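You operate a simulated robot arm through the tools that you are given. There is no shell and no other tool.

You run a simulated two-armed robot. Do the job below in one go: nothing can be reset, and whatever is moved stays where it is left.

Task
Check the light box's grey cones under DAY light; put the pink-looking one in the long table's red tray.
Fine: leave the other two in the light box; leave the grey knob at DAY, switch the light off and shut the lid. Set down upright: grey cone.

Only the result counts: the job must be done as asked and must still hold three seconds after the hand-in. Knocking over, shifting, dropping, spilling or breaking anything else fails it. Lids that push on must go on centred and level and be pressed home; caps that screw on are set level and turned clockwise until they are tight.

Robot
Two 7-joint arms with two-finger parallel grippers on one trunk that stands fixed in place. Base frame: the origin is at the foot of the trunk, x ahead of it, y to its left, z up. Readings come in m, rad, newtons and seconds.
The left shoulder is at [0.07, 0.163, 1.345], the right one opposite. With the tool pointing down near the work surface each hand reaches from about 0.1 to 0.84 m from the base axis, measured 20 degrees to its own side. Payload 3.43 kg a hand.
Tool frame (each hand has its own): the origin (TCP) lies between the finger pads and is the grasp point; the fingertips stand 0.034 m ahead of it; z points along the fingers, y is the line along which they close. Largest opening 0.128 m; finger width 0.024, thickness 0.012; the body of the gripper, 0.048 by 0.13 m, starts 0.096 m behind the TCP.
Orientation is that of the tool frame in the base frame, as a unit quaternion [x, y, z, w]. With the fingers straight down and closing along the base's y, the tool's x points along the base's -x, its y along +y and its z along -z.

Tools
- The arms move only by the tool move_arm. It takes "left_series", "right_series" or both (then of equal length, played together; a hand with none holds still); each is a list of rows, each an object (a shift or turn left out is 0, a gripper value left out holds the last) with "linear": the shift along the base's x, y, z in m, a list of three; "rotation": the turn, a rotation vector about the base's x, y, z in rad, a list of three; "grip": the finger opening in m, from 0 to 0.128. In form: [{"linear": [x, y, z], "rotation": [ax, ay, az], "grip": grip}, ...]. A call has 1 to 20 rows; each row shifts and turns the commanded pose from where the row before left it. Rows are played at 5 a second. More than 0.05 m and 0.15 rad between two rows, or a gripper value outside its range, and nothing of the call is played. Where a pose cannot be reached the arm comes as near as it can. A force on the tool above 90 N (or 10 N above the force at the start of the call, whichever is more), or a blocked arm, ends the call early, and 0.2 s more pass. Each finger travels about 0.153 m/s and halts on what it meets, pressing with about 34 N; the grip force reading is that of the motor and also rises with nothing between the fingers. The clock runs only during rows and for 0.2 s after the last one: add rows that do not move to give the fingers time. The reply holds the time, the measured pose of the TCP, the force on the tool along the base axes, the opening and the grip force, in the units named above and with some noise, with the torque about the TCP (base axes, N m) and any sound that the robot's microphone picked up.
- Cameras (640 x 400 px; columns grow to the right, rows downward): "scene" is now at [0.1223, -0.0496, 1.5739]; the picture's right is [-0.56, -0.83, 0.00], its down [-0.46, 0.31, -0.83] and it looks along [0.69, -0.47, -0.56] (base axes); focal length 290 px, centre (320, 200). "left" rides on the left gripper at [0.076, 0.011, -0.16] in its tool frame; the picture's right is [-0.15, 0.99, 0.00], its down [-0.88, -0.13, -0.46] and it looks along [-0.45, -0.07, 0.89] (tool axes); focal length 234 px, centre (320, 200). "right" rides on the right gripper at [0.076, -0.011, -0.16] in its tool frame; the picture's right is [0.15, 0.99, 0.00], its down [-0.88, 0.13, -0.46] and it looks along [-0.45, 0.07, 0.89] (tool axes); focal length 234 px, centre (320, 200). There is no depth. A picture from a camera that has moved, and an enlarged one, comes with that camera's place and axes in the base frame and with its lens.
- capture(camera): a new picture of that camera. No time passes.
- lift_body(by): slides the trunk up (or, below 0, down) by that many m; the arms and the scene camera ride with it, the base frame stays. It gives what a move gives, with no picture.
- head_to(pan, tilt): turns the head with the scene camera to pan (to the left, within 1.501 rad either way) and tilt (down, from -0.506 to 1.204), counted from straight ahead of the robot. It gives what a move gives.
- zoom(camera, box): a new picture of the part [left, top, right, bottom] of that camera's present view, enlarged. No time passes.
- sign_off(): hands the job in; it is judged then, once.

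Nothing tells you positions but the pictures and the camera data. Unless the task says otherwise, let go and move clear before handing in.

The tools are called after "Emit:" as a command line: name --argument value ..., lists and objects as JSON in quotes. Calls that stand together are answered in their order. move_arm: Moves the arms, as the interface text tells. Its arguments: {"type":"object","properties":{"left_series":{"type":"array"},"right_series":{"type":"array"}},"required":[]} The other tools are called the same way: lift_body (by) slides the trunk up or down; head_to (pan, tilt) turns the head that bears the scene camera; capture (camera) takes a picture; zoom (camera, box) takes an enlarged picture of a part of a camera's view; sign_off () hands the job in.

At the start:

```text
time: 0.0
left_ee_pos: [0.6158, -0.0819, 1.3581]
left_orientation: [0.0, 1.0, 0.0, 0.0]
left_contact_force: [1.4, 0.6, 0.0]
left_ft_torque: [-0.05, 0.02, -0.01]
left_opening: 0.1281
left_grip_force: 0.2
right_ee_pos: [0.4941, -0.5361, 1.42]
right_orientation: [0.0, 1.0, 0.0, 0.0]
right_contact_force: [0.0, -0.3, 0.3]
right_ft_torque: [-0.03, 0.0, 0.0]
right_opening: 0.1279
right_grip_force: 0.1
trunk travel left (down, up): [-0.825, 0.115]
head pan, tilt: [-0.593, 0.588]
```

scene: 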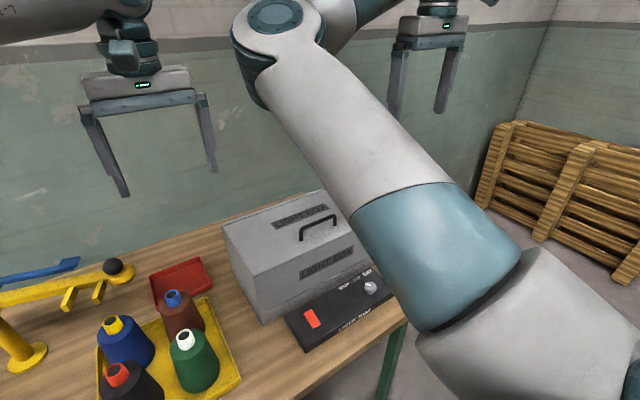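
right: 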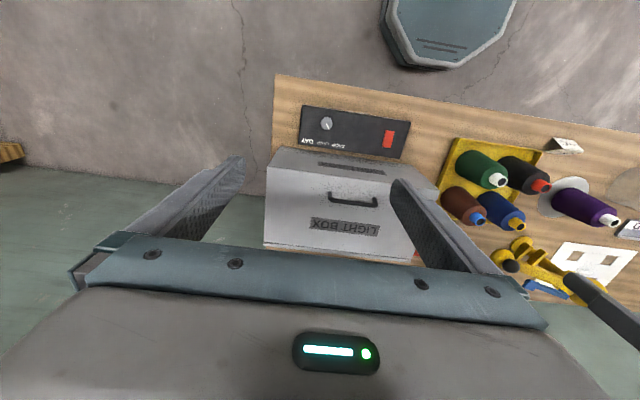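
left: 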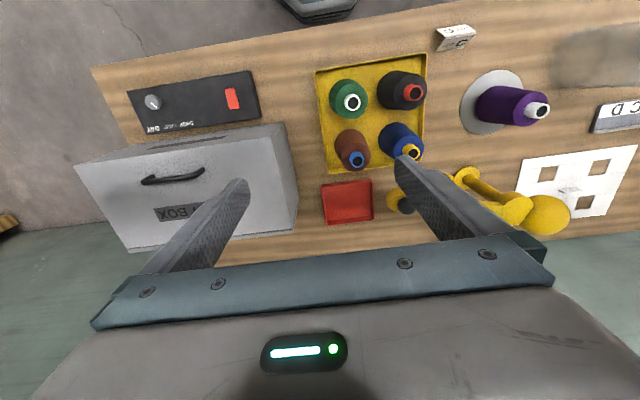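

I see a grey light box with a handle on its lid, a black control panel with a red switch and a grey knob in front of it, a yellow tray of yarn cones and a small red tray on a long table. I'll look closer at the panel and box before moving anything.

Emit:
zoom --camera "scene" --box '[210, 180, 410, 360]'

Emit:
zoom --camera "left" --box '[60, 50, 380, 250]'

Emit:
zoom --camera "right" --box '[250, 80, 450, 270]'

```text
2.22 times, centred on (310, 270) of scene
camera zoom: at [0.1223, -0.0496, 1.5739], right [-0.56, -0.83, 0.0], down [-0.46, 0.31, -0.83], along [0.69, -0.47, -0.56], focal length 645 px, centre (342, 44)
```

zoom: 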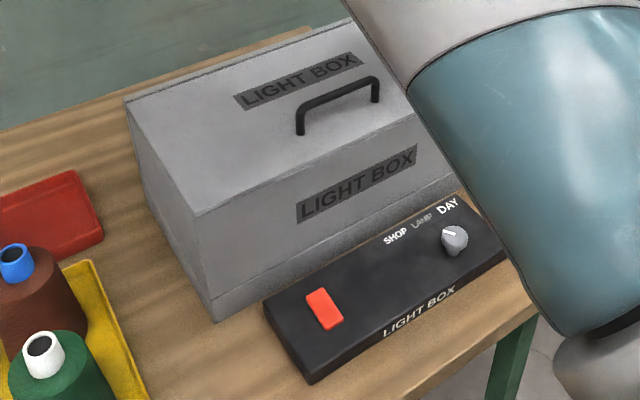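

```text
2.00 times, centred on (220, 150) of left
camera zoom: at [0.5393, -0.0708, 1.5182], right [0.14, 0.99, 0.0], down [0.88, -0.13, 0.46], along [0.45, -0.07, -0.89], focal length 468 px, centre (520, 300)
```

zoom: 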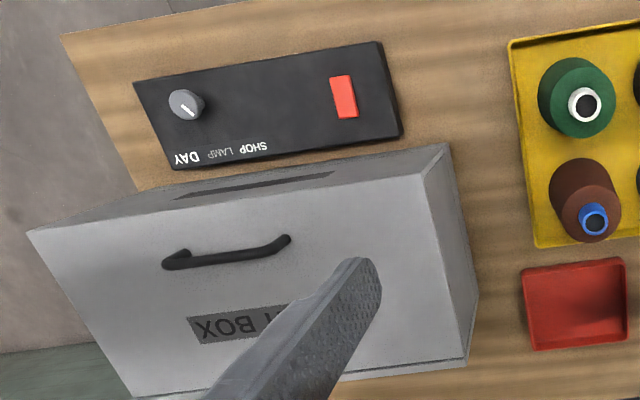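

```text
2.11 times, centred on (350, 175) of right
camera zoom: at [0.4182, -0.5472, 1.5781], right [-0.15, 0.99, 0.0], down [0.88, 0.13, 0.46], along [0.45, 0.07, -0.89], focal length 493 px, centre (257, 253)
```

zoom: 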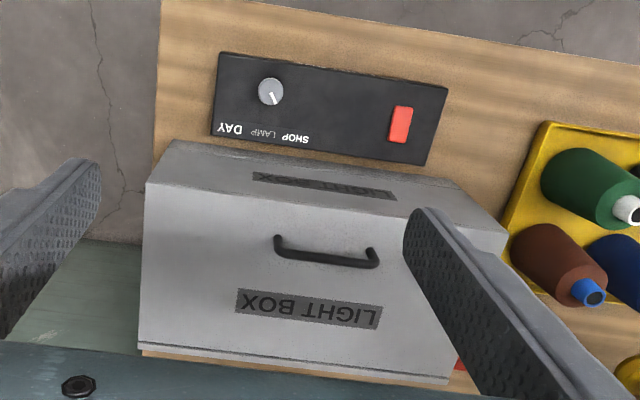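

The knob triangulates to about [0.527, -0.512, 0.853] and the lid handle to about [0.679, -0.420, 1.029]. I'll zoom in further to get the box edges, the lid seam and the knob's pointer.

Emit:
zoom --camera "scene" --box '[215, 185, 315, 285]'

Emit:
zoom --camera "scene" --box '[290, 240, 410, 350]'

Emit:
zoom --camera "right" --box '[255, 90, 355, 170]'

Emit:
zoom --camera "right" --box '[260, 140, 430, 270]'

Emit:
zoom --camera "left" --box '[300, 40, 460, 240]'

```text
4.00 times, centred on (265, 235) of scene
camera zoom: at [0.1223, -0.0496, 1.5739], right [-0.56, -0.83, 0.0], down [-0.46, 0.31, -0.83], along [0.69, -0.47, -0.56], focal length 1160 px, centre (540, 60)
```

zoom: 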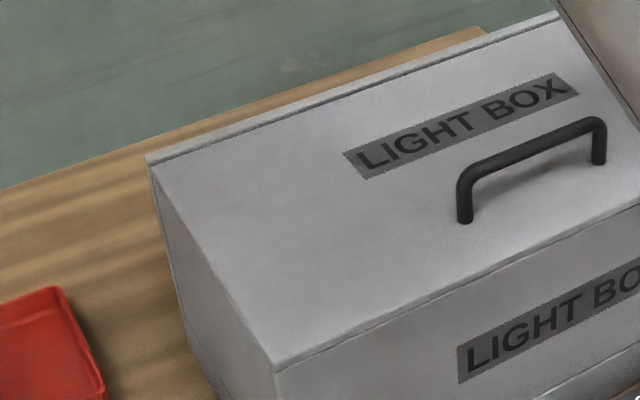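

```text
3.64 times, centred on (350, 295) of scene
camera zoom: at [0.1223, -0.0496, 1.5739], right [-0.56, -0.83, 0.0], down [-0.46, 0.31, -0.83], along [0.69, -0.47, -0.56], focal length 1055 px, centre (211, -146)
```

zoom: 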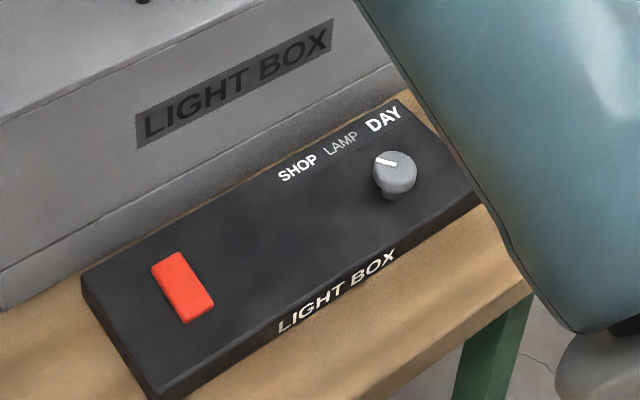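

```text
5.00 times, centred on (305, 130) of right
camera zoom: at [0.4182, -0.5472, 1.5781], right [-0.15, 0.99, 0.0], down [0.88, 0.13, 0.46], along [0.45, 0.07, -0.89], focal length 1171 px, centre (395, 550)
```

zoom: 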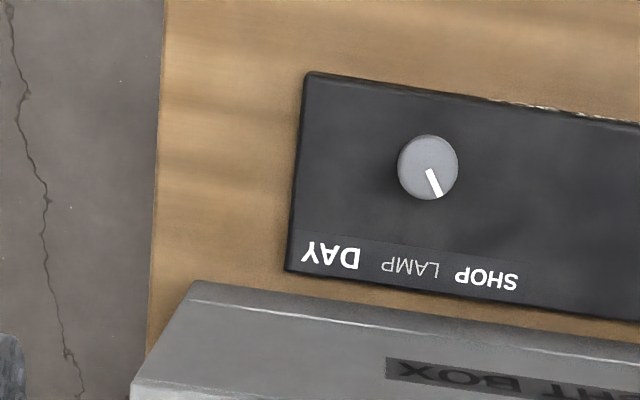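

```text
3.08 times, centred on (345, 205) of right
camera zoom: at [0.4182, -0.5472, 1.5781], right [-0.15, 0.99, 0.0], down [0.88, 0.13, 0.46], along [0.45, 0.07, -0.89], focal length 720 px, centre (243, 185)
```

zoom: 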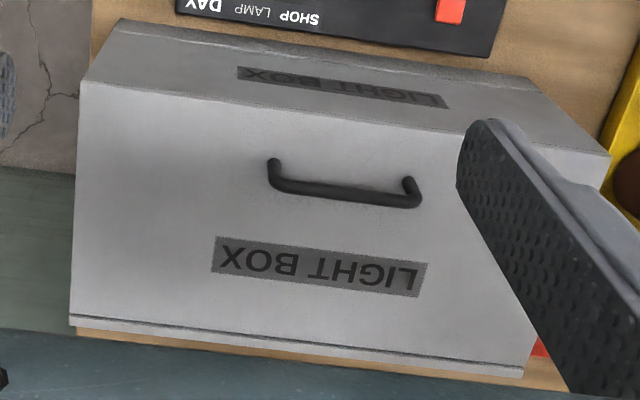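

```text
2.00 times, centred on (380, 140) of left
camera zoom: at [0.5393, -0.0708, 1.5182], right [0.14, 0.99, 0.0], down [0.88, -0.13, 0.46], along [0.45, -0.07, -0.89], focal length 468 px, centre (200, 320)
```

zoom: 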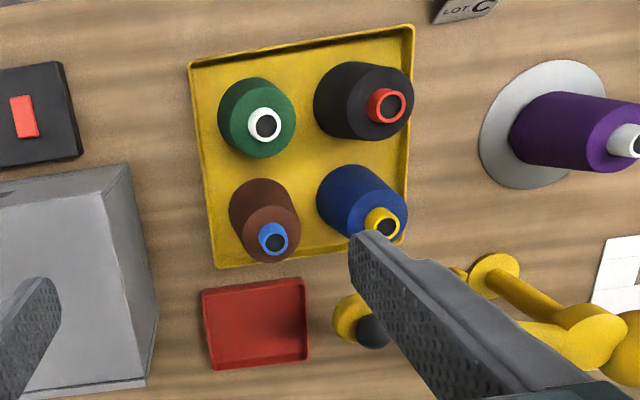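

The box is axis-aligned, with its top at about x 0.63–0.89, y -0.65 to -0.19, z 1.005. The rocker switch is near [0.546, -0.310, 0.84] and the red tray near [0.92, -0.035]. I'll look around the room for any other tables or red trays before moving.

Emit:
head_to --pan 0.0 --tilt 0.55

Emit:
capture --camera "scene"

Emit:
head_to --pan 0.9 --tilt 0.55

Emit:
capture --camera "scene"

Emit:
head_to --pan -1.3 --tilt 0.55

Emit:
capture --camera "scene"

```text
time: 1.0
left_ee_pos: [0.6158, -0.0816, 1.3588]
left_orientation: [-0.001, 1.0, 0.0, 0.001]
left_contact_force: [0.2, -0.3, -0.1]
left_ft_torque: [-0.02, 0.01, -0.01]
left_opening: 0.1279
left_grip_force: 0.1
right_ee_pos: [0.4934, -0.5346, 1.4181]
right_orientation: [0.0, 1.0, 0.0, 0.0]
right_contact_force: [0.4, -0.2, 0.4]
right_ft_torque: [-0.02, -0.01, -0.01]
right_opening: 0.1281
right_grip_force: 0.2
trunk travel left (down, up): [-0.825, 0.115]
head pan, tilt: [0.0, 0.55]
```

```text
taken
camera scene: at [0.1385, 0.0, 1.5773], right [0.0, -1.0, 0.0], down [-0.52, 0.0, -0.85], along [0.85, 0.0, -0.52], focal length 290 px, centre (320, 200)
```

scene: 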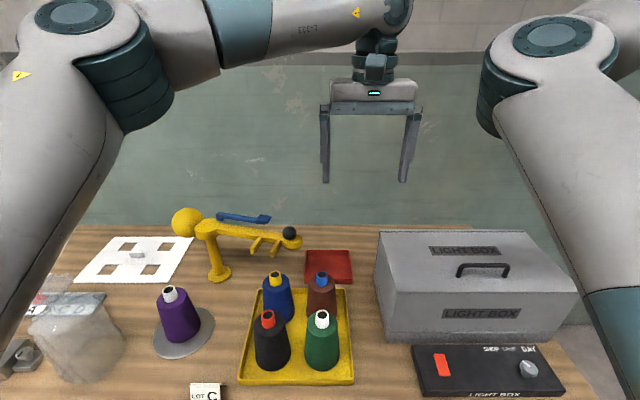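

```text
time: 2.2
left_ee_pos: [0.6156, -0.0803, 1.3586]
left_orientation: [-0.001, 1.0, 0.0, 0.0]
left_contact_force: [0.3, 0.1, 0.0]
left_ft_torque: [0.01, -0.03, 0.01]
left_opening: 0.1281
left_grip_force: 0.1
right_ee_pos: [0.4942, -0.5349, 1.4199]
right_orientation: [0.0, 1.0, 0.0, -0.001]
right_contact_force: [0.3, -0.2, 0.6]
right_ft_torque: [-0.01, 0.0, 0.03]
right_opening: 0.1283
right_grip_force: 0.1
trunk travel left (down, up): [-0.825, 0.115]
head pan, tilt: [0.901, 0.55]
```

```text
taken
camera scene: at [0.1046, 0.0704, 1.5773], right [0.78, -0.62, 0.0], down [-0.33, -0.41, -0.85], along [0.53, 0.67, -0.52], focal length 290 px, centre (320, 200)
```

scene: 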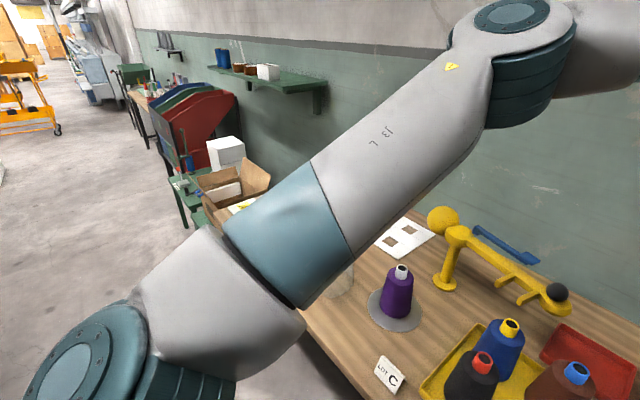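

```text
time: 4.3
left_ee_pos: [0.6155, -0.0821, 1.3581]
left_orientation: [-0.001, 1.0, 0.0, -0.001]
left_contact_force: [0.4, 0.4, 0.4]
left_ft_torque: [0.0, -0.02, -0.02]
left_opening: 0.1279
left_grip_force: 0.0
right_ee_pos: [0.4925, -0.534, 1.4178]
right_orientation: [0.0, 1.0, 0.0, -0.001]
right_contact_force: [-0.1, 1.3, 0.3]
right_ft_torque: [0.03, 0.03, 0.01]
right_opening: 0.128
right_grip_force: 0.0
trunk travel left (down, up): [-0.825, 0.115]
head pan, tilt: [-1.3, 0.55]
```

```text
taken
camera scene: at [0.0728, -0.0864, 1.5773], right [-0.96, -0.27, 0.0], down [-0.14, 0.5, -0.85], along [0.23, -0.82, -0.52], focal length 290 px, centre (320, 200)
```

scene: 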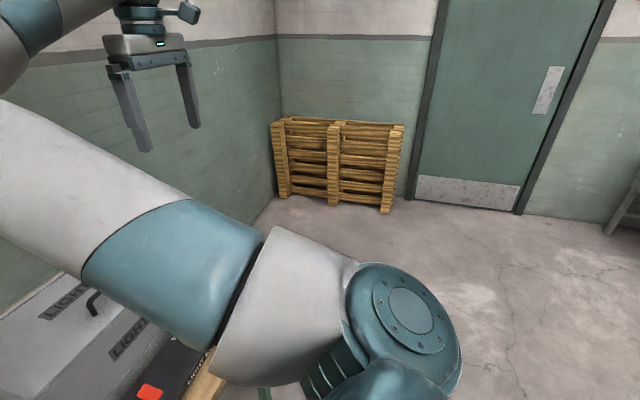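

Only one red tray is on the long table, at about [0.92, -0.03], behind the yellow tray of coloured cones. Next I'll pull the left arm back out of the way and lower the right hand for a closer look at the knob and switch.

Emit:
move_arm --left_series '[{"linear": [-0.02, 0.035, 0]}, {"linear": [-0.02, 0.035, 0]}, {"linear": [-0.02, 0.035, 0]}, {"linear": [-0.02, 0.035, 0]}, {"linear": [-0.02, 0.035, 0]}, {"linear": [-0.02, 0.035, 0]}, {"linear": [-0.02, 0.035, 0]}, {"linear": [-0.02, 0.035, 0]}, {"linear": [-0.02, 0.035, 0]}, {"linear": [-0.02, 0.035, 0]}]' --right_series '[{"linear": [-0.005, 0, -0.041]}, {"linear": [-0.005, 0, -0.041]}, {"linear": [-0.005, 0, -0.041]}, {"linear": [-0.005, 0, -0.041]}, {"linear": [-0.005, 0, -0.041]}, {"linear": [-0.005, 0.0, -0.041]}, {"linear": [-0.005, 0, -0.041]}, {"linear": [-0.005, 0, -0.041]}, {"linear": [-0.005, 0, -0.041]}, {"linear": [-0.005, 0.009, -0.041]}]'

Emit:
head_to --pan -0.55 --tilt 0.65

Emit:
capture --camera "right"

Emit:
capture --camera "scene"

Emit:
capture --camera "left"

```text
time: 6.5
left_ee_pos: [0.414, 0.2702, 1.3586]
left_orientation: [-0.001, 1.0, -0.001, 0.0]
left_contact_force: [0.4, 1.3, -0.1]
left_ft_torque: [-0.08, -0.02, 0.03]
left_opening: 0.128
left_grip_force: 0.0
right_ee_pos: [0.4429, -0.5243, 1.0086]
right_orientation: [0.0, 1.0, -0.002, 0.001]
right_contact_force: [0.5, 0.5, 0.0]
right_ft_torque: [0.0, -0.04, 0.02]
right_opening: 0.128
right_grip_force: 0.2
trunk travel left (down, up): [-0.825, 0.115]
head pan, tilt: [-1.3, 0.55]
```

```text
time: 7.6
left_ee_pos: [0.4155, 0.2686, 1.3577]
left_orientation: [-0.001, 1.0, 0.0, 0.0]
left_contact_force: [-0.1, 0.3, -0.1]
left_ft_torque: [-0.02, -0.03, -0.02]
left_opening: 0.1277
left_grip_force: 0.1
right_ee_pos: [0.4447, -0.5243, 1.0094]
right_orientation: [0.0, 1.0, 0.001, 0.0]
right_contact_force: [0.6, 0.5, -0.3]
right_ft_torque: [0.03, 0.0, -0.01]
right_opening: 0.1281
right_grip_force: 0.0
trunk travel left (down, up): [-0.825, 0.115]
head pan, tilt: [-0.55, 0.649]
```

```text
taken
camera right: at [0.3684, -0.5371, 1.1684], right [-0.15, 0.99, 0.0], down [0.88, 0.13, 0.46], along [0.45, 0.07, -0.89], focal length 234 px, centre (320, 200)
```

right: 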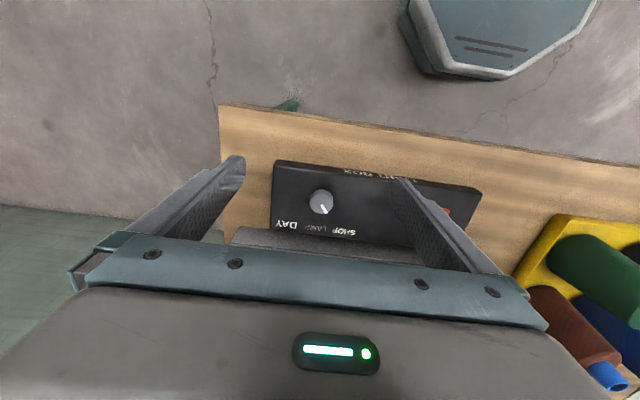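

```text
taken
camera scene: at [0.1224, -0.0448, 1.5686], right [-0.52, -0.85, 0.0], down [-0.52, 0.32, -0.8], along [0.68, -0.42, -0.6], focal length 290 px, centre (320, 200)
```

scene: 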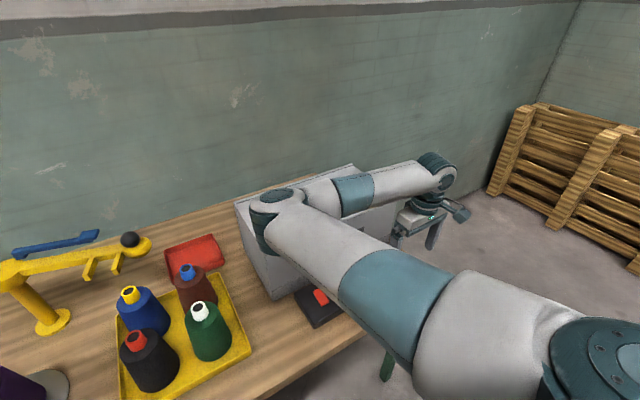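

```text
taken
camera left: at [0.3393, 0.2793, 1.5171], right [0.14, 0.99, 0.0], down [0.88, -0.13, 0.46], along [0.45, -0.07, -0.89], focal length 234 px, centre (320, 200)
```

left: 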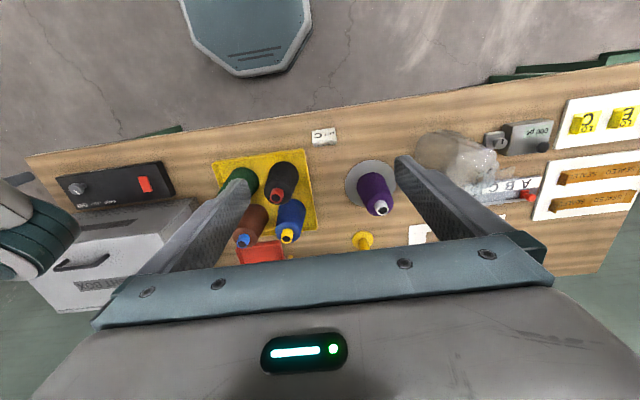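

The right camera now sees the panel well. I'll zoom onto the knob's pointer and the labels.

Emit:
zoom --camera "right" --box '[265, 155, 385, 245]'

Emit:
zoom --camera "right" --box '[380, 170, 500, 250]'

Emit:
zoom --camera "left" --box '[50, 150, 190, 240]'

Emit:
zoom --camera "left" --box '[200, 140, 320, 270]'

```text
4.44 times, centred on (325, 200) of right
camera zoom: at [0.3684, -0.5371, 1.1684], right [-0.15, 0.99, 0.0], down [0.88, 0.13, 0.46], along [0.45, 0.07, -0.89], focal length 1041 px, centre (298, 200)
```

zoom: 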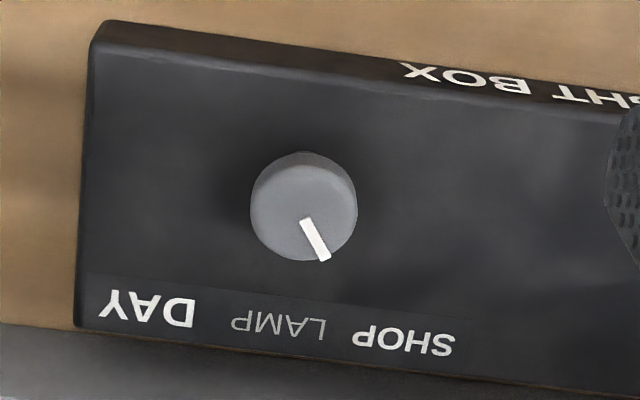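

```text
5.00 times, centred on (440, 210) of right
camera zoom: at [0.3684, -0.5371, 1.1684], right [-0.15, 0.99, 0.0], down [0.88, 0.13, 0.46], along [0.45, 0.07, -0.89], focal length 1171 px, centre (-280, 150)
```

zoom: 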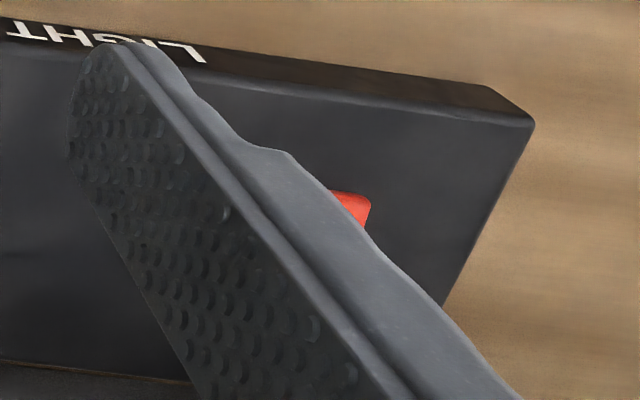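

```text
4.44 times, centred on (120, 195) of left
camera zoom: at [0.3393, 0.2793, 1.5171], right [0.14, 0.99, 0.0], down [0.88, -0.13, 0.46], along [0.45, -0.07, -0.89], focal length 1041 px, centre (1209, 222)
```

zoom: 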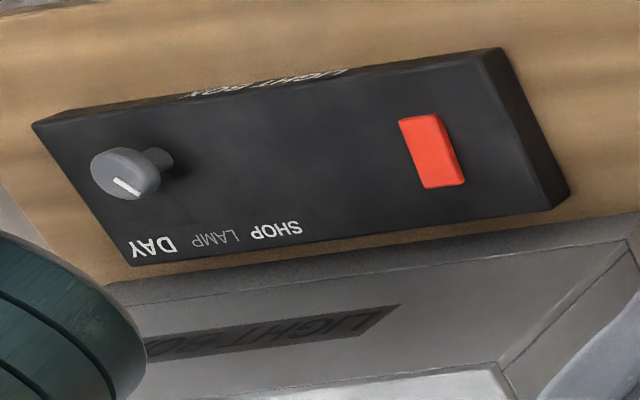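

```text
3.08 times, centred on (260, 205) of left
camera zoom: at [0.3393, 0.2793, 1.5171], right [0.14, 0.99, 0.0], down [0.88, -0.13, 0.46], along [0.45, -0.07, -0.89], focal length 720 px, centre (505, 185)
```

zoom: 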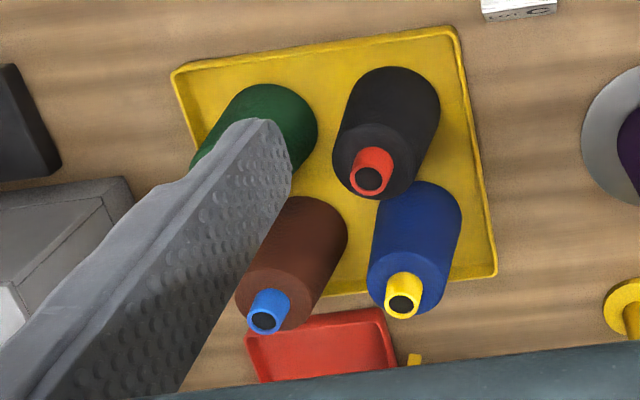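

The pointer sits on SHOP (about +27° toward +y), and DAY lies roughly 60° clockwise from it. The panel top is around z 0.827 and the knob top around z 0.853. I'll bring the right gripper above the knob, pre-turned, and check alignment.

Emit:
move_arm --right_series '[{"linear": [0.0213, 0.0033, -0.01], "rotation": [0, 0, 0.125], "grip": 0.07}, {"linear": [0.0213, 0.0033, -0.01], "rotation": [0, 0, 0.125]}, {"linear": [0.0213, 0.0033, -0.01], "rotation": [0, 0, 0.125]}, {"linear": [0.0213, 0.0033, -0.01], "rotation": [0, 0, 0.125]}, {"linear": [0, 0, 0]}]'

Emit:
capture --camera "right"

Emit:
capture --camera "scene"

```text
time: 8.8
left_ee_pos: [0.4155, 0.2701, 1.3571]
left_orientation: [0.0, 1.0, 0.0, 0.0]
left_contact_force: [0.5, -0.1, 0.7]
left_ft_torque: [-0.02, -0.01, 0.01]
left_opening: 0.128
left_grip_force: 0.1
right_ee_pos: [0.5287, -0.5108, 0.9675]
right_orientation: [-0.248, 0.969, 0.0, 0.0]
right_contact_force: [-0.4, 0.1, -0.3]
right_ft_torque: [0.0, 0.02, -0.02]
right_opening: 0.0701
right_grip_force: 0.1
trunk travel left (down, up): [-0.825, 0.115]
head pan, tilt: [-0.55, 0.649]
```

```text
taken
camera right: at [0.4677, -0.5586, 1.1274], right [-0.6, 0.8, 0.0], down [0.71, 0.54, 0.46], along [0.36, 0.28, -0.89], focal length 234 px, centre (320, 200)
```

right: 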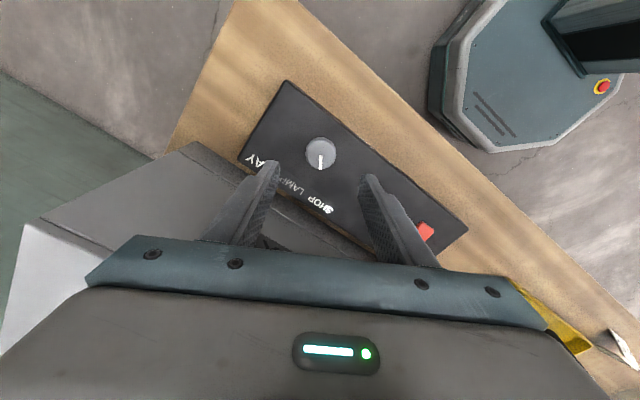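

```text
taken
camera scene: at [0.1223, -0.045, 1.5686], right [-0.52, -0.85, 0.0], down [-0.52, 0.32, -0.8], along [0.68, -0.42, -0.6], focal length 290 px, centre (320, 200)
```

scene: 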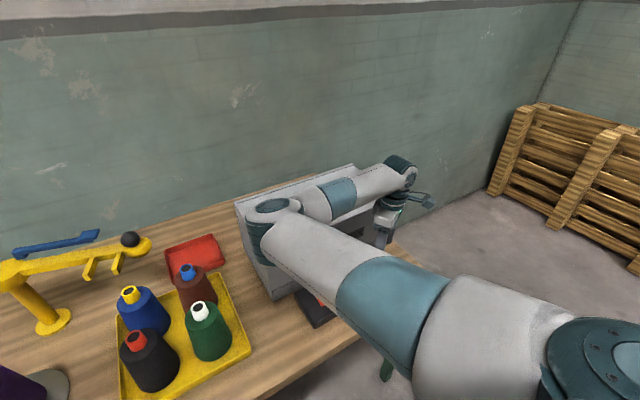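

The gripper axis is lined up on the knob (seen at (320,153), predicted (319,153)). I'll descend to fingertips at about z 0.837 and close gently on the knob.

Emit:
move_arm --right_series '[{"linear": [0.001, 0, -0.025], "grip": 0.055}, {"linear": [0, 0, -0.025]}, {"linear": [0, 0, -0.025]}, {"linear": [0, 0, -0.02]}, {"linear": [0, 0, 0]}]'

Emit:
capture --camera "right"

```text
time: 10.0
left_ee_pos: [0.416, 0.2686, 1.356]
left_orientation: [-0.001, 1.0, 0.001, -0.001]
left_contact_force: [0.0, -0.7, 0.0]
left_ft_torque: [-0.02, -0.01, 0.0]
left_opening: 0.1276
left_grip_force: 0.1
right_ee_pos: [0.5286, -0.5102, 0.875]
right_orientation: [-0.247, 0.969, 0.0, 0.001]
right_contact_force: [-0.5, -0.7, 0.8]
right_ft_torque: [0.01, 0.03, 0.01]
right_opening: 0.055
right_grip_force: 0.1
trunk travel left (down, up): [-0.825, 0.115]
head pan, tilt: [-0.55, 0.649]
```

```text
taken
camera right: at [0.4679, -0.5586, 1.0342], right [-0.6, 0.8, 0.0], down [0.71, 0.54, 0.46], along [0.36, 0.27, -0.89], focal length 234 px, centre (320, 200)
```

right: 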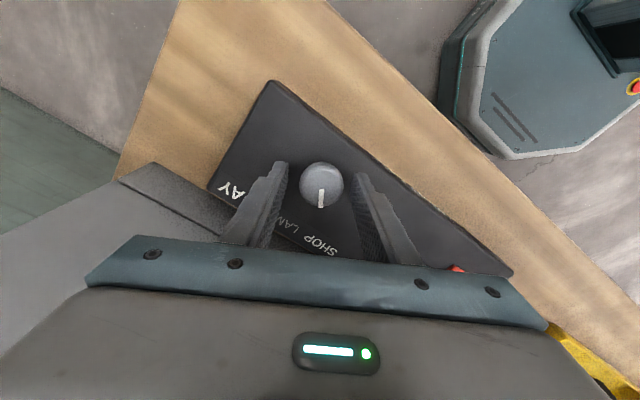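

The knob is centred between the fingers, with its top about 14 mm above the tips. I'll drop 4 mm more, close on it, and start turning clockwise.

Emit:
move_arm --right_series '[{"linear": [0, 0, -0.004]}, {"grip": 0.03}, {"linear": [0, 0, 0]}]'

Emit:
zoom --camera "right" --box '[200, 130, 440, 280]'

```text
time: 10.8
left_ee_pos: [0.415, 0.268, 1.3572]
left_orientation: [-0.001, 1.0, 0.0, 0.0]
left_contact_force: [-0.2, 0.3, 0.0]
left_ft_torque: [-0.01, -0.03, -0.02]
left_opening: 0.128
left_grip_force: 0.0
right_ee_pos: [0.5266, -0.5098, 0.8704]
right_orientation: [-0.248, 0.969, 0.001, 0.0]
right_contact_force: [-5.3, 8.0, -3.1]
right_ft_torque: [0.06, -0.07, -0.02]
right_opening: 0.0354
right_grip_force: 44.7
trunk travel left (down, up): [-0.825, 0.115]
head pan, tilt: [-0.55, 0.649]
```

```text
2.67 times, centred on (320, 205) of right
camera zoom: at [0.4675, -0.5579, 1.0294], right [-0.6, 0.8, 0.0], down [0.71, 0.54, 0.46], along [0.36, 0.28, -0.89], focal length 624 px, centre (320, 187)
```

zoom: 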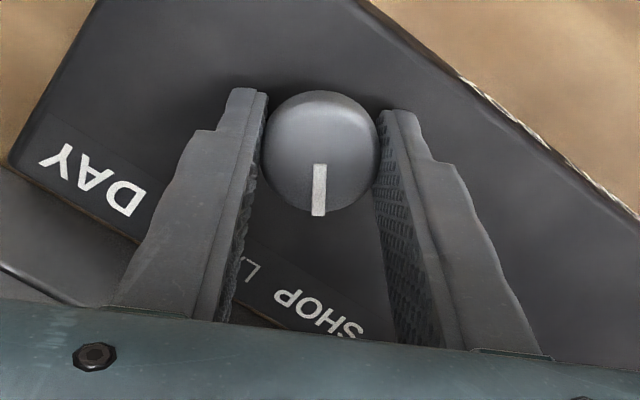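

The knob is held (opening 0.0354 m). I'll turn it clockwise in small steps and watch for clicks.

Emit:
move_arm --right_series '[{"rotation": [0, 0, -0.1]}, {"rotation": [0, 0, -0.1]}, {"rotation": [0, 0, -0.1]}, {"rotation": [0, 0, -0.1]}, {"rotation": [0, 0, -0.1]}]'

Emit:
zoom --camera "right" --box '[200, 130, 440, 280]'

```text
time: 12.0
left_ee_pos: [0.414, 0.2703, 1.3581]
left_orientation: [-0.001, 1.0, -0.001, 0.0]
left_contact_force: [-0.4, 0.7, 0.4]
left_ft_torque: [0.0, -0.01, -0.02]
left_opening: 0.1281
left_grip_force: 0.0
right_ee_pos: [0.5285, -0.5105, 0.8703]
right_orientation: [0.0, 1.0, -0.001, -0.001]
right_contact_force: [-12.7, 17.3, -4.9]
right_ft_torque: [0.35, 0.87, 0.03]
right_opening: 0.0356
right_grip_force: 44.8
trunk travel left (down, up): [-0.825, 0.115]
head pan, tilt: [-0.55, 0.649]
```

```text
2.67 times, centred on (320, 205) of right
camera zoom: at [0.4529, -0.5226, 1.0295], right [-0.15, 0.99, 0.0], down [0.88, 0.13, 0.45], along [0.45, 0.07, -0.89], focal length 624 px, centre (320, 187)
```

zoom: 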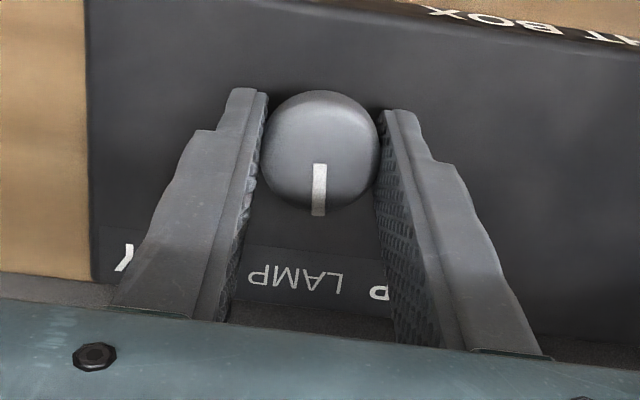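

The pointer follows and has reached LAMP. A sideways load is building, so I'll ease the commanded position slightly while continuing toward DAY.

Emit:
move_arm --right_series '[{"linear": [-0.001, 0.0015, 0]}, {"linear": [0, 0, 0]}]'

```text
time: 12.6
left_ee_pos: [0.4148, 0.2689, 1.3578]
left_orientation: [-0.001, 1.0, -0.001, 0.0]
left_contact_force: [0.2, 0.2, -1.0]
left_ft_torque: [-0.01, 0.03, 0.01]
left_opening: 0.1283
left_grip_force: 0.1
right_ee_pos: [0.5274, -0.5086, 0.8695]
right_orientation: [0.0, 1.0, -0.001, 0.0]
right_contact_force: [-8.6, 11.2, -7.8]
right_ft_torque: [0.03, 0.74, -0.02]
right_opening: 0.0354
right_grip_force: 45.3
trunk travel left (down, up): [-0.825, 0.115]
head pan, tilt: [-0.55, 0.649]
```

The load dropped as expected. I'll ease a little more and keep turning clockwise.

Emit:
move_arm --right_series '[{"linear": [-0.001, 0.0015, 0.0005]}, {"rotation": [0, 0, -0.1]}, {"rotation": [0, 0, -0.1]}, {"rotation": [0, 0, -0.1]}, {"rotation": [0, 0, -0.1]}]'

Emit:
zoom --camera "right" --box '[200, 130, 440, 280]'

```text
time: 13.8
left_ee_pos: [0.4177, 0.2683, 1.3581]
left_orientation: [-0.001, 1.0, -0.001, 0.0]
left_contact_force: [0.1, 0.6, 0.3]
left_ft_torque: [-0.03, -0.01, -0.02]
left_opening: 0.128
left_grip_force: 0.0
right_ee_pos: [0.5288, -0.5096, 0.8695]
right_orientation: [0.2, 0.98, 0.0, 0.001]
right_contact_force: [-1.2, 0.1, -10.9]
right_ft_torque: [-0.09, -0.32, -0.03]
right_opening: 0.0354
right_grip_force: 45.0
trunk travel left (down, up): [-0.825, 0.115]
head pan, tilt: [-0.55, 0.649]
```

```text
2.67 times, centred on (320, 205) of right
camera zoom: at [0.4543, -0.4924, 1.0295], right [0.25, 0.97, 0.0], down [0.86, -0.22, 0.46], along [0.44, -0.11, -0.89], focal length 624 px, centre (320, 187)
```

zoom: 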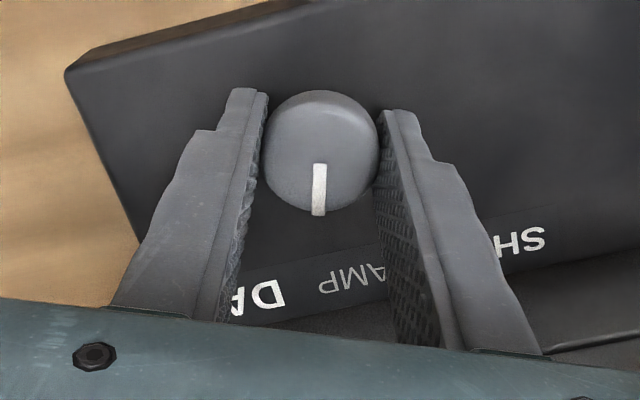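

Measured with the close-up, SHOP was about +35° and the pointer is now about -18°, so DAY (about -37°) needs roughly 0.3 rad more. I'll continue with an eye on torque.

Emit:
move_arm --right_series '[{"rotation": [0, 0, -0.1]}, {"rotation": [0, 0, -0.1]}, {"rotation": [0, 0, -0.1]}, {"linear": [0, 0, 0]}]'

Emit:
zoom --camera "right" --box '[200, 130, 440, 280]'

```text
time: 14.8
left_ee_pos: [0.417, 0.2668, 1.3572]
left_orientation: [-0.002, 1.0, 0.0, -0.001]
left_contact_force: [0.3, 0.4, 0.4]
left_ft_torque: [0.01, 0.01, -0.01]
left_opening: 0.1281
left_grip_force: 0.1
right_ee_pos: [0.5287, -0.5102, 0.8698]
right_orientation: [0.344, 0.939, 0.0, 0.0]
right_contact_force: [1.4, -3.4, -9.8]
right_ft_torque: [-0.32, -0.12, -0.02]
right_opening: 0.0354
right_grip_force: 44.8
trunk travel left (down, up): [-0.825, 0.115]
head pan, tilt: [-0.55, 0.649]
```

```text
2.67 times, centred on (320, 205) of right
camera zoom: at [0.4635, -0.4713, 1.0296], right [0.53, 0.85, 0.0], down [0.76, -0.47, 0.46], along [0.39, -0.24, -0.89], focal length 624 px, centre (320, 187)
```

zoom: 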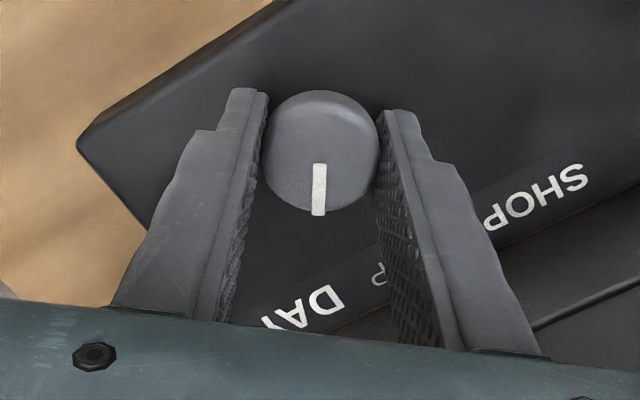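

DAY's label is still slightly off the pointer's line (about 0.1 rad), judging by how SHOP sat at the start. I'll turn 0.1 more, then release and check.

Emit:
move_arm --right_series '[{"rotation": [0, 0, -0.06]}, {"rotation": [0, 0, -0.05]}, {"linear": [0, 0, 0]}, {"grip": 0.06}, {"linear": [0, 0, 0]}, {"linear": [0, 0, 0.03]}, {"linear": [0, 0, 0.03]}]'

Emit:
zoom --camera "right" --box '[200, 100, 440, 250]'

```text
time: 16.4
left_ee_pos: [0.4159, 0.269, 1.3573]
left_orientation: [-0.001, 1.0, -0.001, 0.0]
left_contact_force: [0.4, 0.7, -0.2]
left_ft_torque: [0.0, 0.01, 0.03]
left_opening: 0.1277
left_grip_force: 0.0
right_ee_pos: [0.5265, -0.5072, 0.9315]
right_orientation: [0.393, 0.919, 0.0, 0.0]
right_contact_force: [-0.3, 0.0, -0.3]
right_ft_torque: [0.02, -0.04, -0.01]
right_opening: 0.06
right_grip_force: 0.0
trunk travel left (down, up): [-0.825, 0.115]
head pan, tilt: [-0.55, 0.649]
```

```text
2.67 times, centred on (320, 175) of right
camera zoom: at [0.4676, -0.461, 1.091], right [0.62, 0.79, 0.0], down [0.7, -0.55, 0.46], along [0.36, -0.28, -0.89], focal length 624 px, centre (320, 267)
```

zoom: 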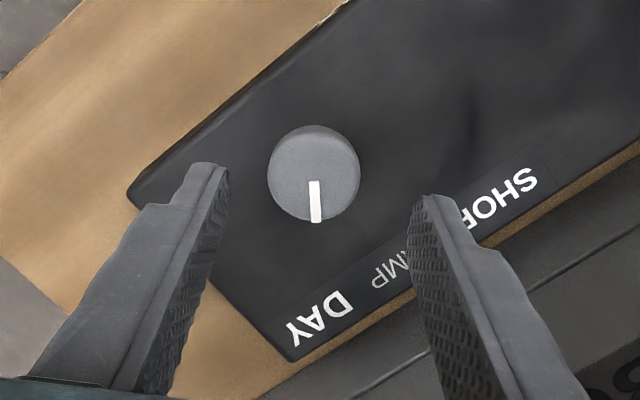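

The pointer is on DAY. Next I'll move to the rocker switch and look at which end is pressed.

Emit:
move_arm --right_series '[{"linear": [-0.004, 0.033, 0.008], "rotation": [0, 0, 0.135]}, {"linear": [-0.004, 0.033, 0.008], "rotation": [0, 0, 0.135]}, {"linear": [-0.004, 0.033, 0.008], "rotation": [0, 0, 0.135]}, {"linear": [-0.004, 0.033, 0.008], "rotation": [0, 0, 0.135]}, {"linear": [-0.004, 0.033, 0.008], "rotation": [0, 0, 0.135]}, {"linear": [-0.004, 0.032, 0.008], "rotation": [0, 0, 0.133]}, {"linear": [0, 0, 0]}]'

Emit:
capture --camera "right"

Emit:
capture --camera "scene"

```text
time: 18.0
left_ee_pos: [0.4161, 0.2681, 1.3584]
left_orientation: [-0.001, 1.0, 0.0, 0.0]
left_contact_force: [0.0, -0.4, 0.4]
left_ft_torque: [0.0, 0.01, -0.06]
left_opening: 0.128
left_grip_force: 0.0
right_ee_pos: [0.5028, -0.311, 0.9775]
right_orientation: [-0.001, 1.0, 0.001, 0.0]
right_contact_force: [-0.4, -0.3, -1.2]
right_ft_torque: [0.01, 0.02, -0.02]
right_opening: 0.0598
right_grip_force: 0.0
trunk travel left (down, up): [-0.825, 0.115]
head pan, tilt: [-0.55, 0.649]
```

```text
taken
camera right: at [0.428, -0.3239, 1.1371], right [-0.15, 0.99, 0.0], down [0.88, 0.13, 0.46], along [0.45, 0.07, -0.89], focal length 234 px, centre (320, 200)
```

right: 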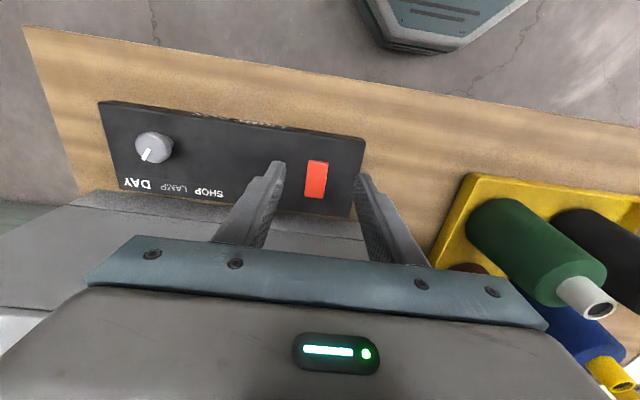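

```text
taken
camera scene: at [0.123, -0.0455, 1.5685], right [-0.52, -0.85, 0.0], down [-0.52, 0.32, -0.8], along [0.68, -0.42, -0.6], focal length 290 px, centre (320, 200)
```

scene: 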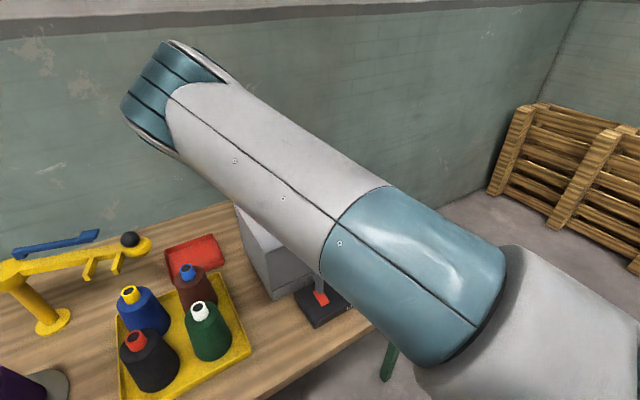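

Emit:
zoom --camera "right" --box '[270, 140, 370, 220]'

Emit:
zoom --camera "scene" --box '[290, 270, 370, 330]'

Emit:
zoom --camera "left" --box '[40, 140, 200, 250]'

```text
5.00 times, centred on (320, 180) of right
camera zoom: at [0.428, -0.3239, 1.1371], right [-0.15, 0.99, 0.0], down [0.88, 0.13, 0.46], along [0.45, 0.07, -0.89], focal length 1171 px, centre (320, 300)
```

zoom: 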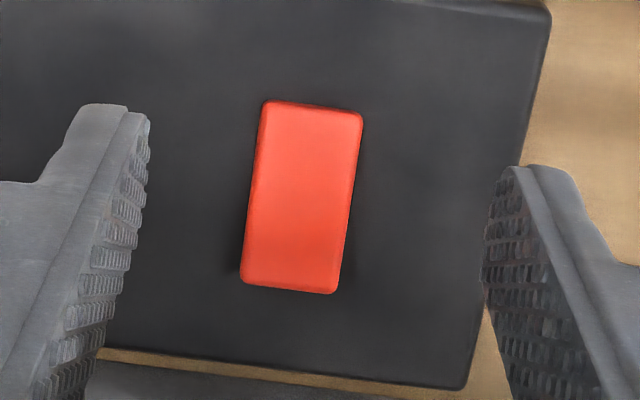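

```text
6.67 times, centred on (330, 300) of scene
camera zoom: at [0.123, -0.0455, 1.5685], right [-0.52, -0.85, 0.0], down [-0.52, 0.32, -0.8], along [0.68, -0.42, -0.6], focal length 1934 px, centre (253, -467)
```

zoom: 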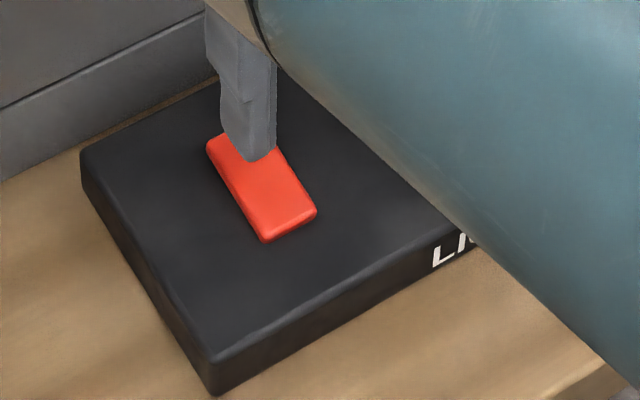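

```text
3.64 times, centred on (120, 195) of left
camera zoom: at [0.3397, 0.2789, 1.517], right [0.14, 0.99, 0.0], down [0.88, -0.13, 0.46], along [0.45, -0.07, -0.89], focal length 852 px, centre (1047, 218)
```

zoom: 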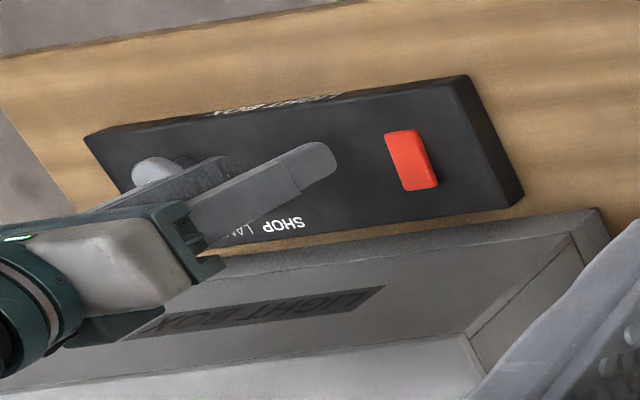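

The rocker spans about x 0.524–0.575 at y -0.311, and its far end looks raised. I'll close the fingers and hover over the far end to press it.

Emit:
move_arm --right_series '[{"linear": [0.0215, 0, -0.02], "grip": 0.0}, {"linear": [0.0215, 0, -0.02]}, {"linear": [0.0215, 0, -0.02]}, {"linear": [0, 0, -0.01]}, {"linear": [0, 0, 0]}]'

Emit:
zoom --camera "right" --box '[240, 130, 400, 230]'

Emit:
zoom --camera "left" --box '[80, 150, 180, 220]'

```text
time: 19.2
left_ee_pos: [0.416, 0.2682, 1.3571]
left_orientation: [-0.001, 1.0, 0.0, 0.0]
left_contact_force: [0.1, 0.7, -0.3]
left_ft_torque: [0.03, 0.02, -0.03]
left_opening: 0.1278
left_grip_force: 0.0
right_ee_pos: [0.5683, -0.3118, 0.908]
right_orientation: [0.001, 1.0, 0.0, 0.0]
right_contact_force: [-0.2, 0.4, -0.6]
right_ft_torque: [-0.05, 0.0, -0.02]
right_opening: 0.0
right_grip_force: 32.7
trunk travel left (down, up): [-0.825, 0.115]
head pan, tilt: [-0.55, 0.649]
```

```text
4.00 times, centred on (320, 180) of right
camera zoom: at [0.4923, -0.3243, 1.0667], right [-0.14, 0.99, 0.0], down [0.88, 0.13, 0.46], along [0.45, 0.07, -0.89], focal length 937 px, centre (320, 280)
```

zoom: 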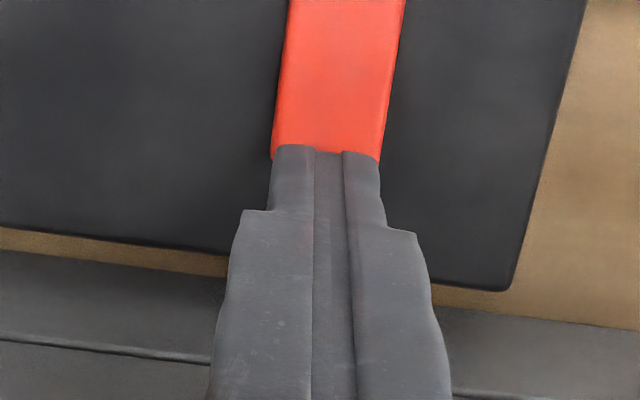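

```text
5.71 times, centred on (130, 185) of left
camera zoom: at [0.3393, 0.2793, 1.5171], right [0.14, 0.99, 0.0], down [0.88, -0.13, 0.46], along [0.45, -0.07, -0.89], focal length 1338 px, centre (1406, 286)
```

zoom: 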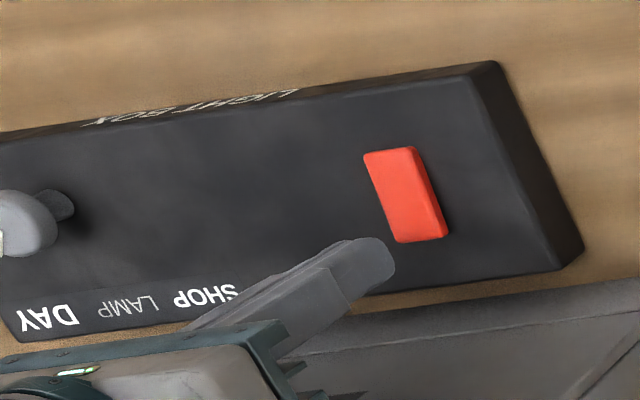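

The left view confirms the far end stands proud. I'll lower slowly onto it.

Emit:
move_arm --right_series '[{"linear": [0, 0, -0.012]}, {"linear": [0, 0, -0.008]}, {"linear": [0, 0, -0.004]}, {"linear": [0, 0, -0.004]}, {"linear": [0, 0, 0]}]'

```text
time: 20.4
left_ee_pos: [0.4146, 0.2679, 1.3571]
left_orientation: [-0.001, 1.0, 0.001, 0.0]
left_contact_force: [-0.1, 0.0, -1.0]
left_ft_torque: [0.0, -0.02, -0.03]
left_opening: 0.1283
left_grip_force: 0.1
right_ee_pos: [0.5687, -0.3111, 0.8802]
right_orientation: [0.001, 1.0, 0.0, 0.001]
right_contact_force: [0.1, 0.7, -0.3]
right_ft_torque: [0.01, 0.0, 0.0]
right_opening: 0.0
right_grip_force: 32.2
trunk travel left (down, up): [-0.825, 0.115]
head pan, tilt: [-0.55, 0.649]
```

Emit:
move_arm --right_series '[{"linear": [0, 0, -0.003]}, {"linear": [0, 0, -0.003]}, {"linear": [0, 0, -0.003]}]'

Emit:
zoom --camera "left" --box '[80, 150, 180, 220]'

```text
time: 21.2
left_ee_pos: [0.4145, 0.2693, 1.358]
left_orientation: [-0.001, 1.0, -0.001, 0.0]
left_contact_force: [0.4, 0.6, 1.3]
left_ft_torque: [0.01, 0.02, 0.02]
left_opening: 0.1281
left_grip_force: 0.0
right_ee_pos: [0.5679, -0.3122, 0.8719]
right_orientation: [0.001, 1.0, -0.001, 0.002]
right_contact_force: [2.2, 0.2, 11.3]
right_ft_torque: [0.0, 0.06, -0.05]
right_opening: 0.0
right_grip_force: 33.1
trunk travel left (down, up): [-0.825, 0.115]
head pan, tilt: [-0.55, 0.649]
```

```text
5.71 times, centred on (130, 185) of left
camera zoom: at [0.3382, 0.2803, 1.5174], right [0.14, 0.99, 0.0], down [0.88, -0.13, 0.46], along [0.45, -0.07, -0.89], focal length 1338 px, centre (1406, 286)
```

zoom: 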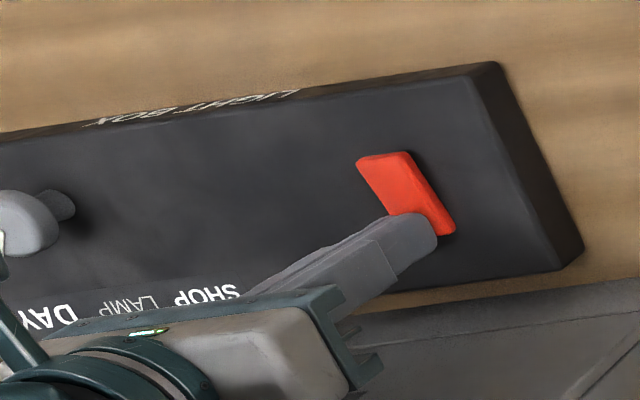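

The rocker has tipped over (near end now raised). I'll lift off and check that it stays.

Emit:
move_arm --right_series '[{"linear": [0, 0, 0.02]}, {"linear": [0, 0, 0.035]}, {"linear": [-0.01, 0, 0.045]}, {"linear": [-0.01, 0, 0.045]}]'

Emit:
zoom --camera "left" --box '[80, 150, 180, 220]'

Emit:
capture --camera "right"

Emit:
capture --camera "scene"

```text
time: 22.2
left_ee_pos: [0.4124, 0.2682, 1.3577]
left_orientation: [-0.001, 1.0, 0.0, 0.001]
left_contact_force: [-0.5, 0.4, -0.2]
left_ft_torque: [-0.04, -0.03, -0.01]
left_opening: 0.1281
left_grip_force: 0.0
right_ee_pos: [0.5465, -0.3109, 1.0177]
right_orientation: [0.0, 1.0, 0.0, 0.0]
right_contact_force: [-0.1, 0.0, 0.4]
right_ft_torque: [0.0, 0.0, 0.03]
right_opening: 0.0001
right_grip_force: 33.0
trunk travel left (down, up): [-0.825, 0.115]
head pan, tilt: [-0.55, 0.649]
```

```text
5.71 times, centred on (130, 185) of left
camera zoom: at [0.3374, 0.2797, 1.5173], right [0.14, 0.99, 0.0], down [0.88, -0.13, 0.46], along [0.45, -0.07, -0.89], focal length 1338 px, centre (1406, 286)
```

zoom: 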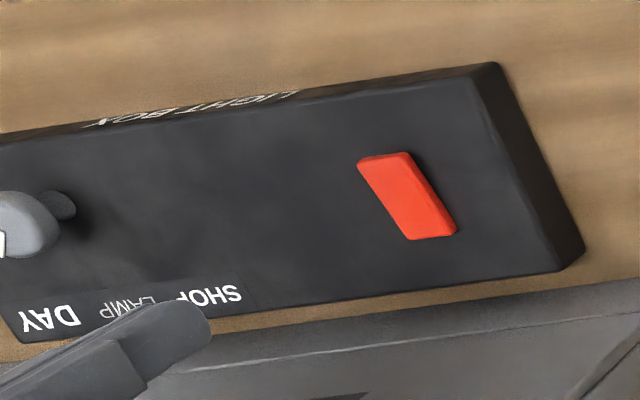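

```text
taken
camera right: at [0.4706, -0.324, 1.1766], right [-0.14, 0.99, 0.0], down [0.88, 0.13, 0.46], along [0.45, 0.07, -0.89], focal length 234 px, centre (320, 200)
```

right: 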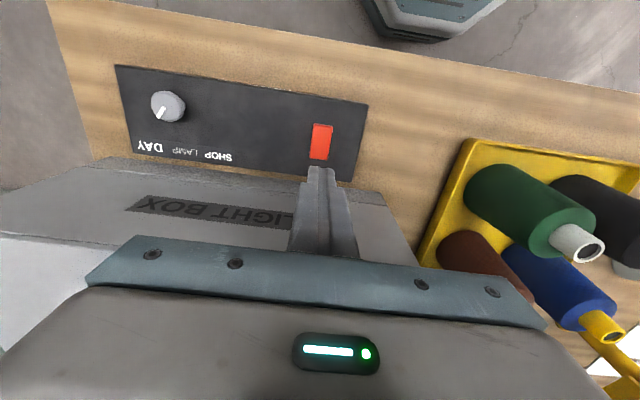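

```text
taken
camera scene: at [0.1206, -0.0446, 1.5686], right [-0.52, -0.85, 0.0], down [-0.51, 0.32, -0.8], along [0.68, -0.42, -0.6], focal length 290 px, centre (320, 200)
```

scene: 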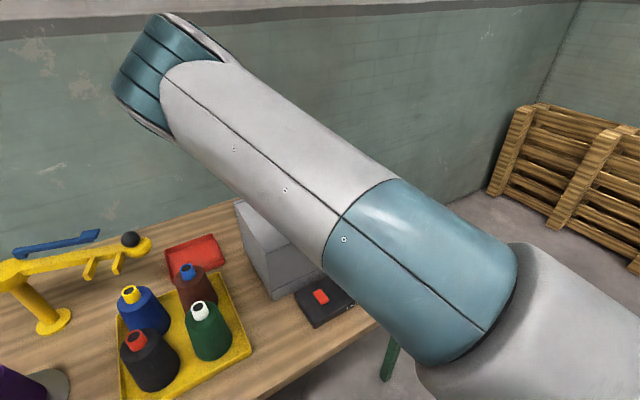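

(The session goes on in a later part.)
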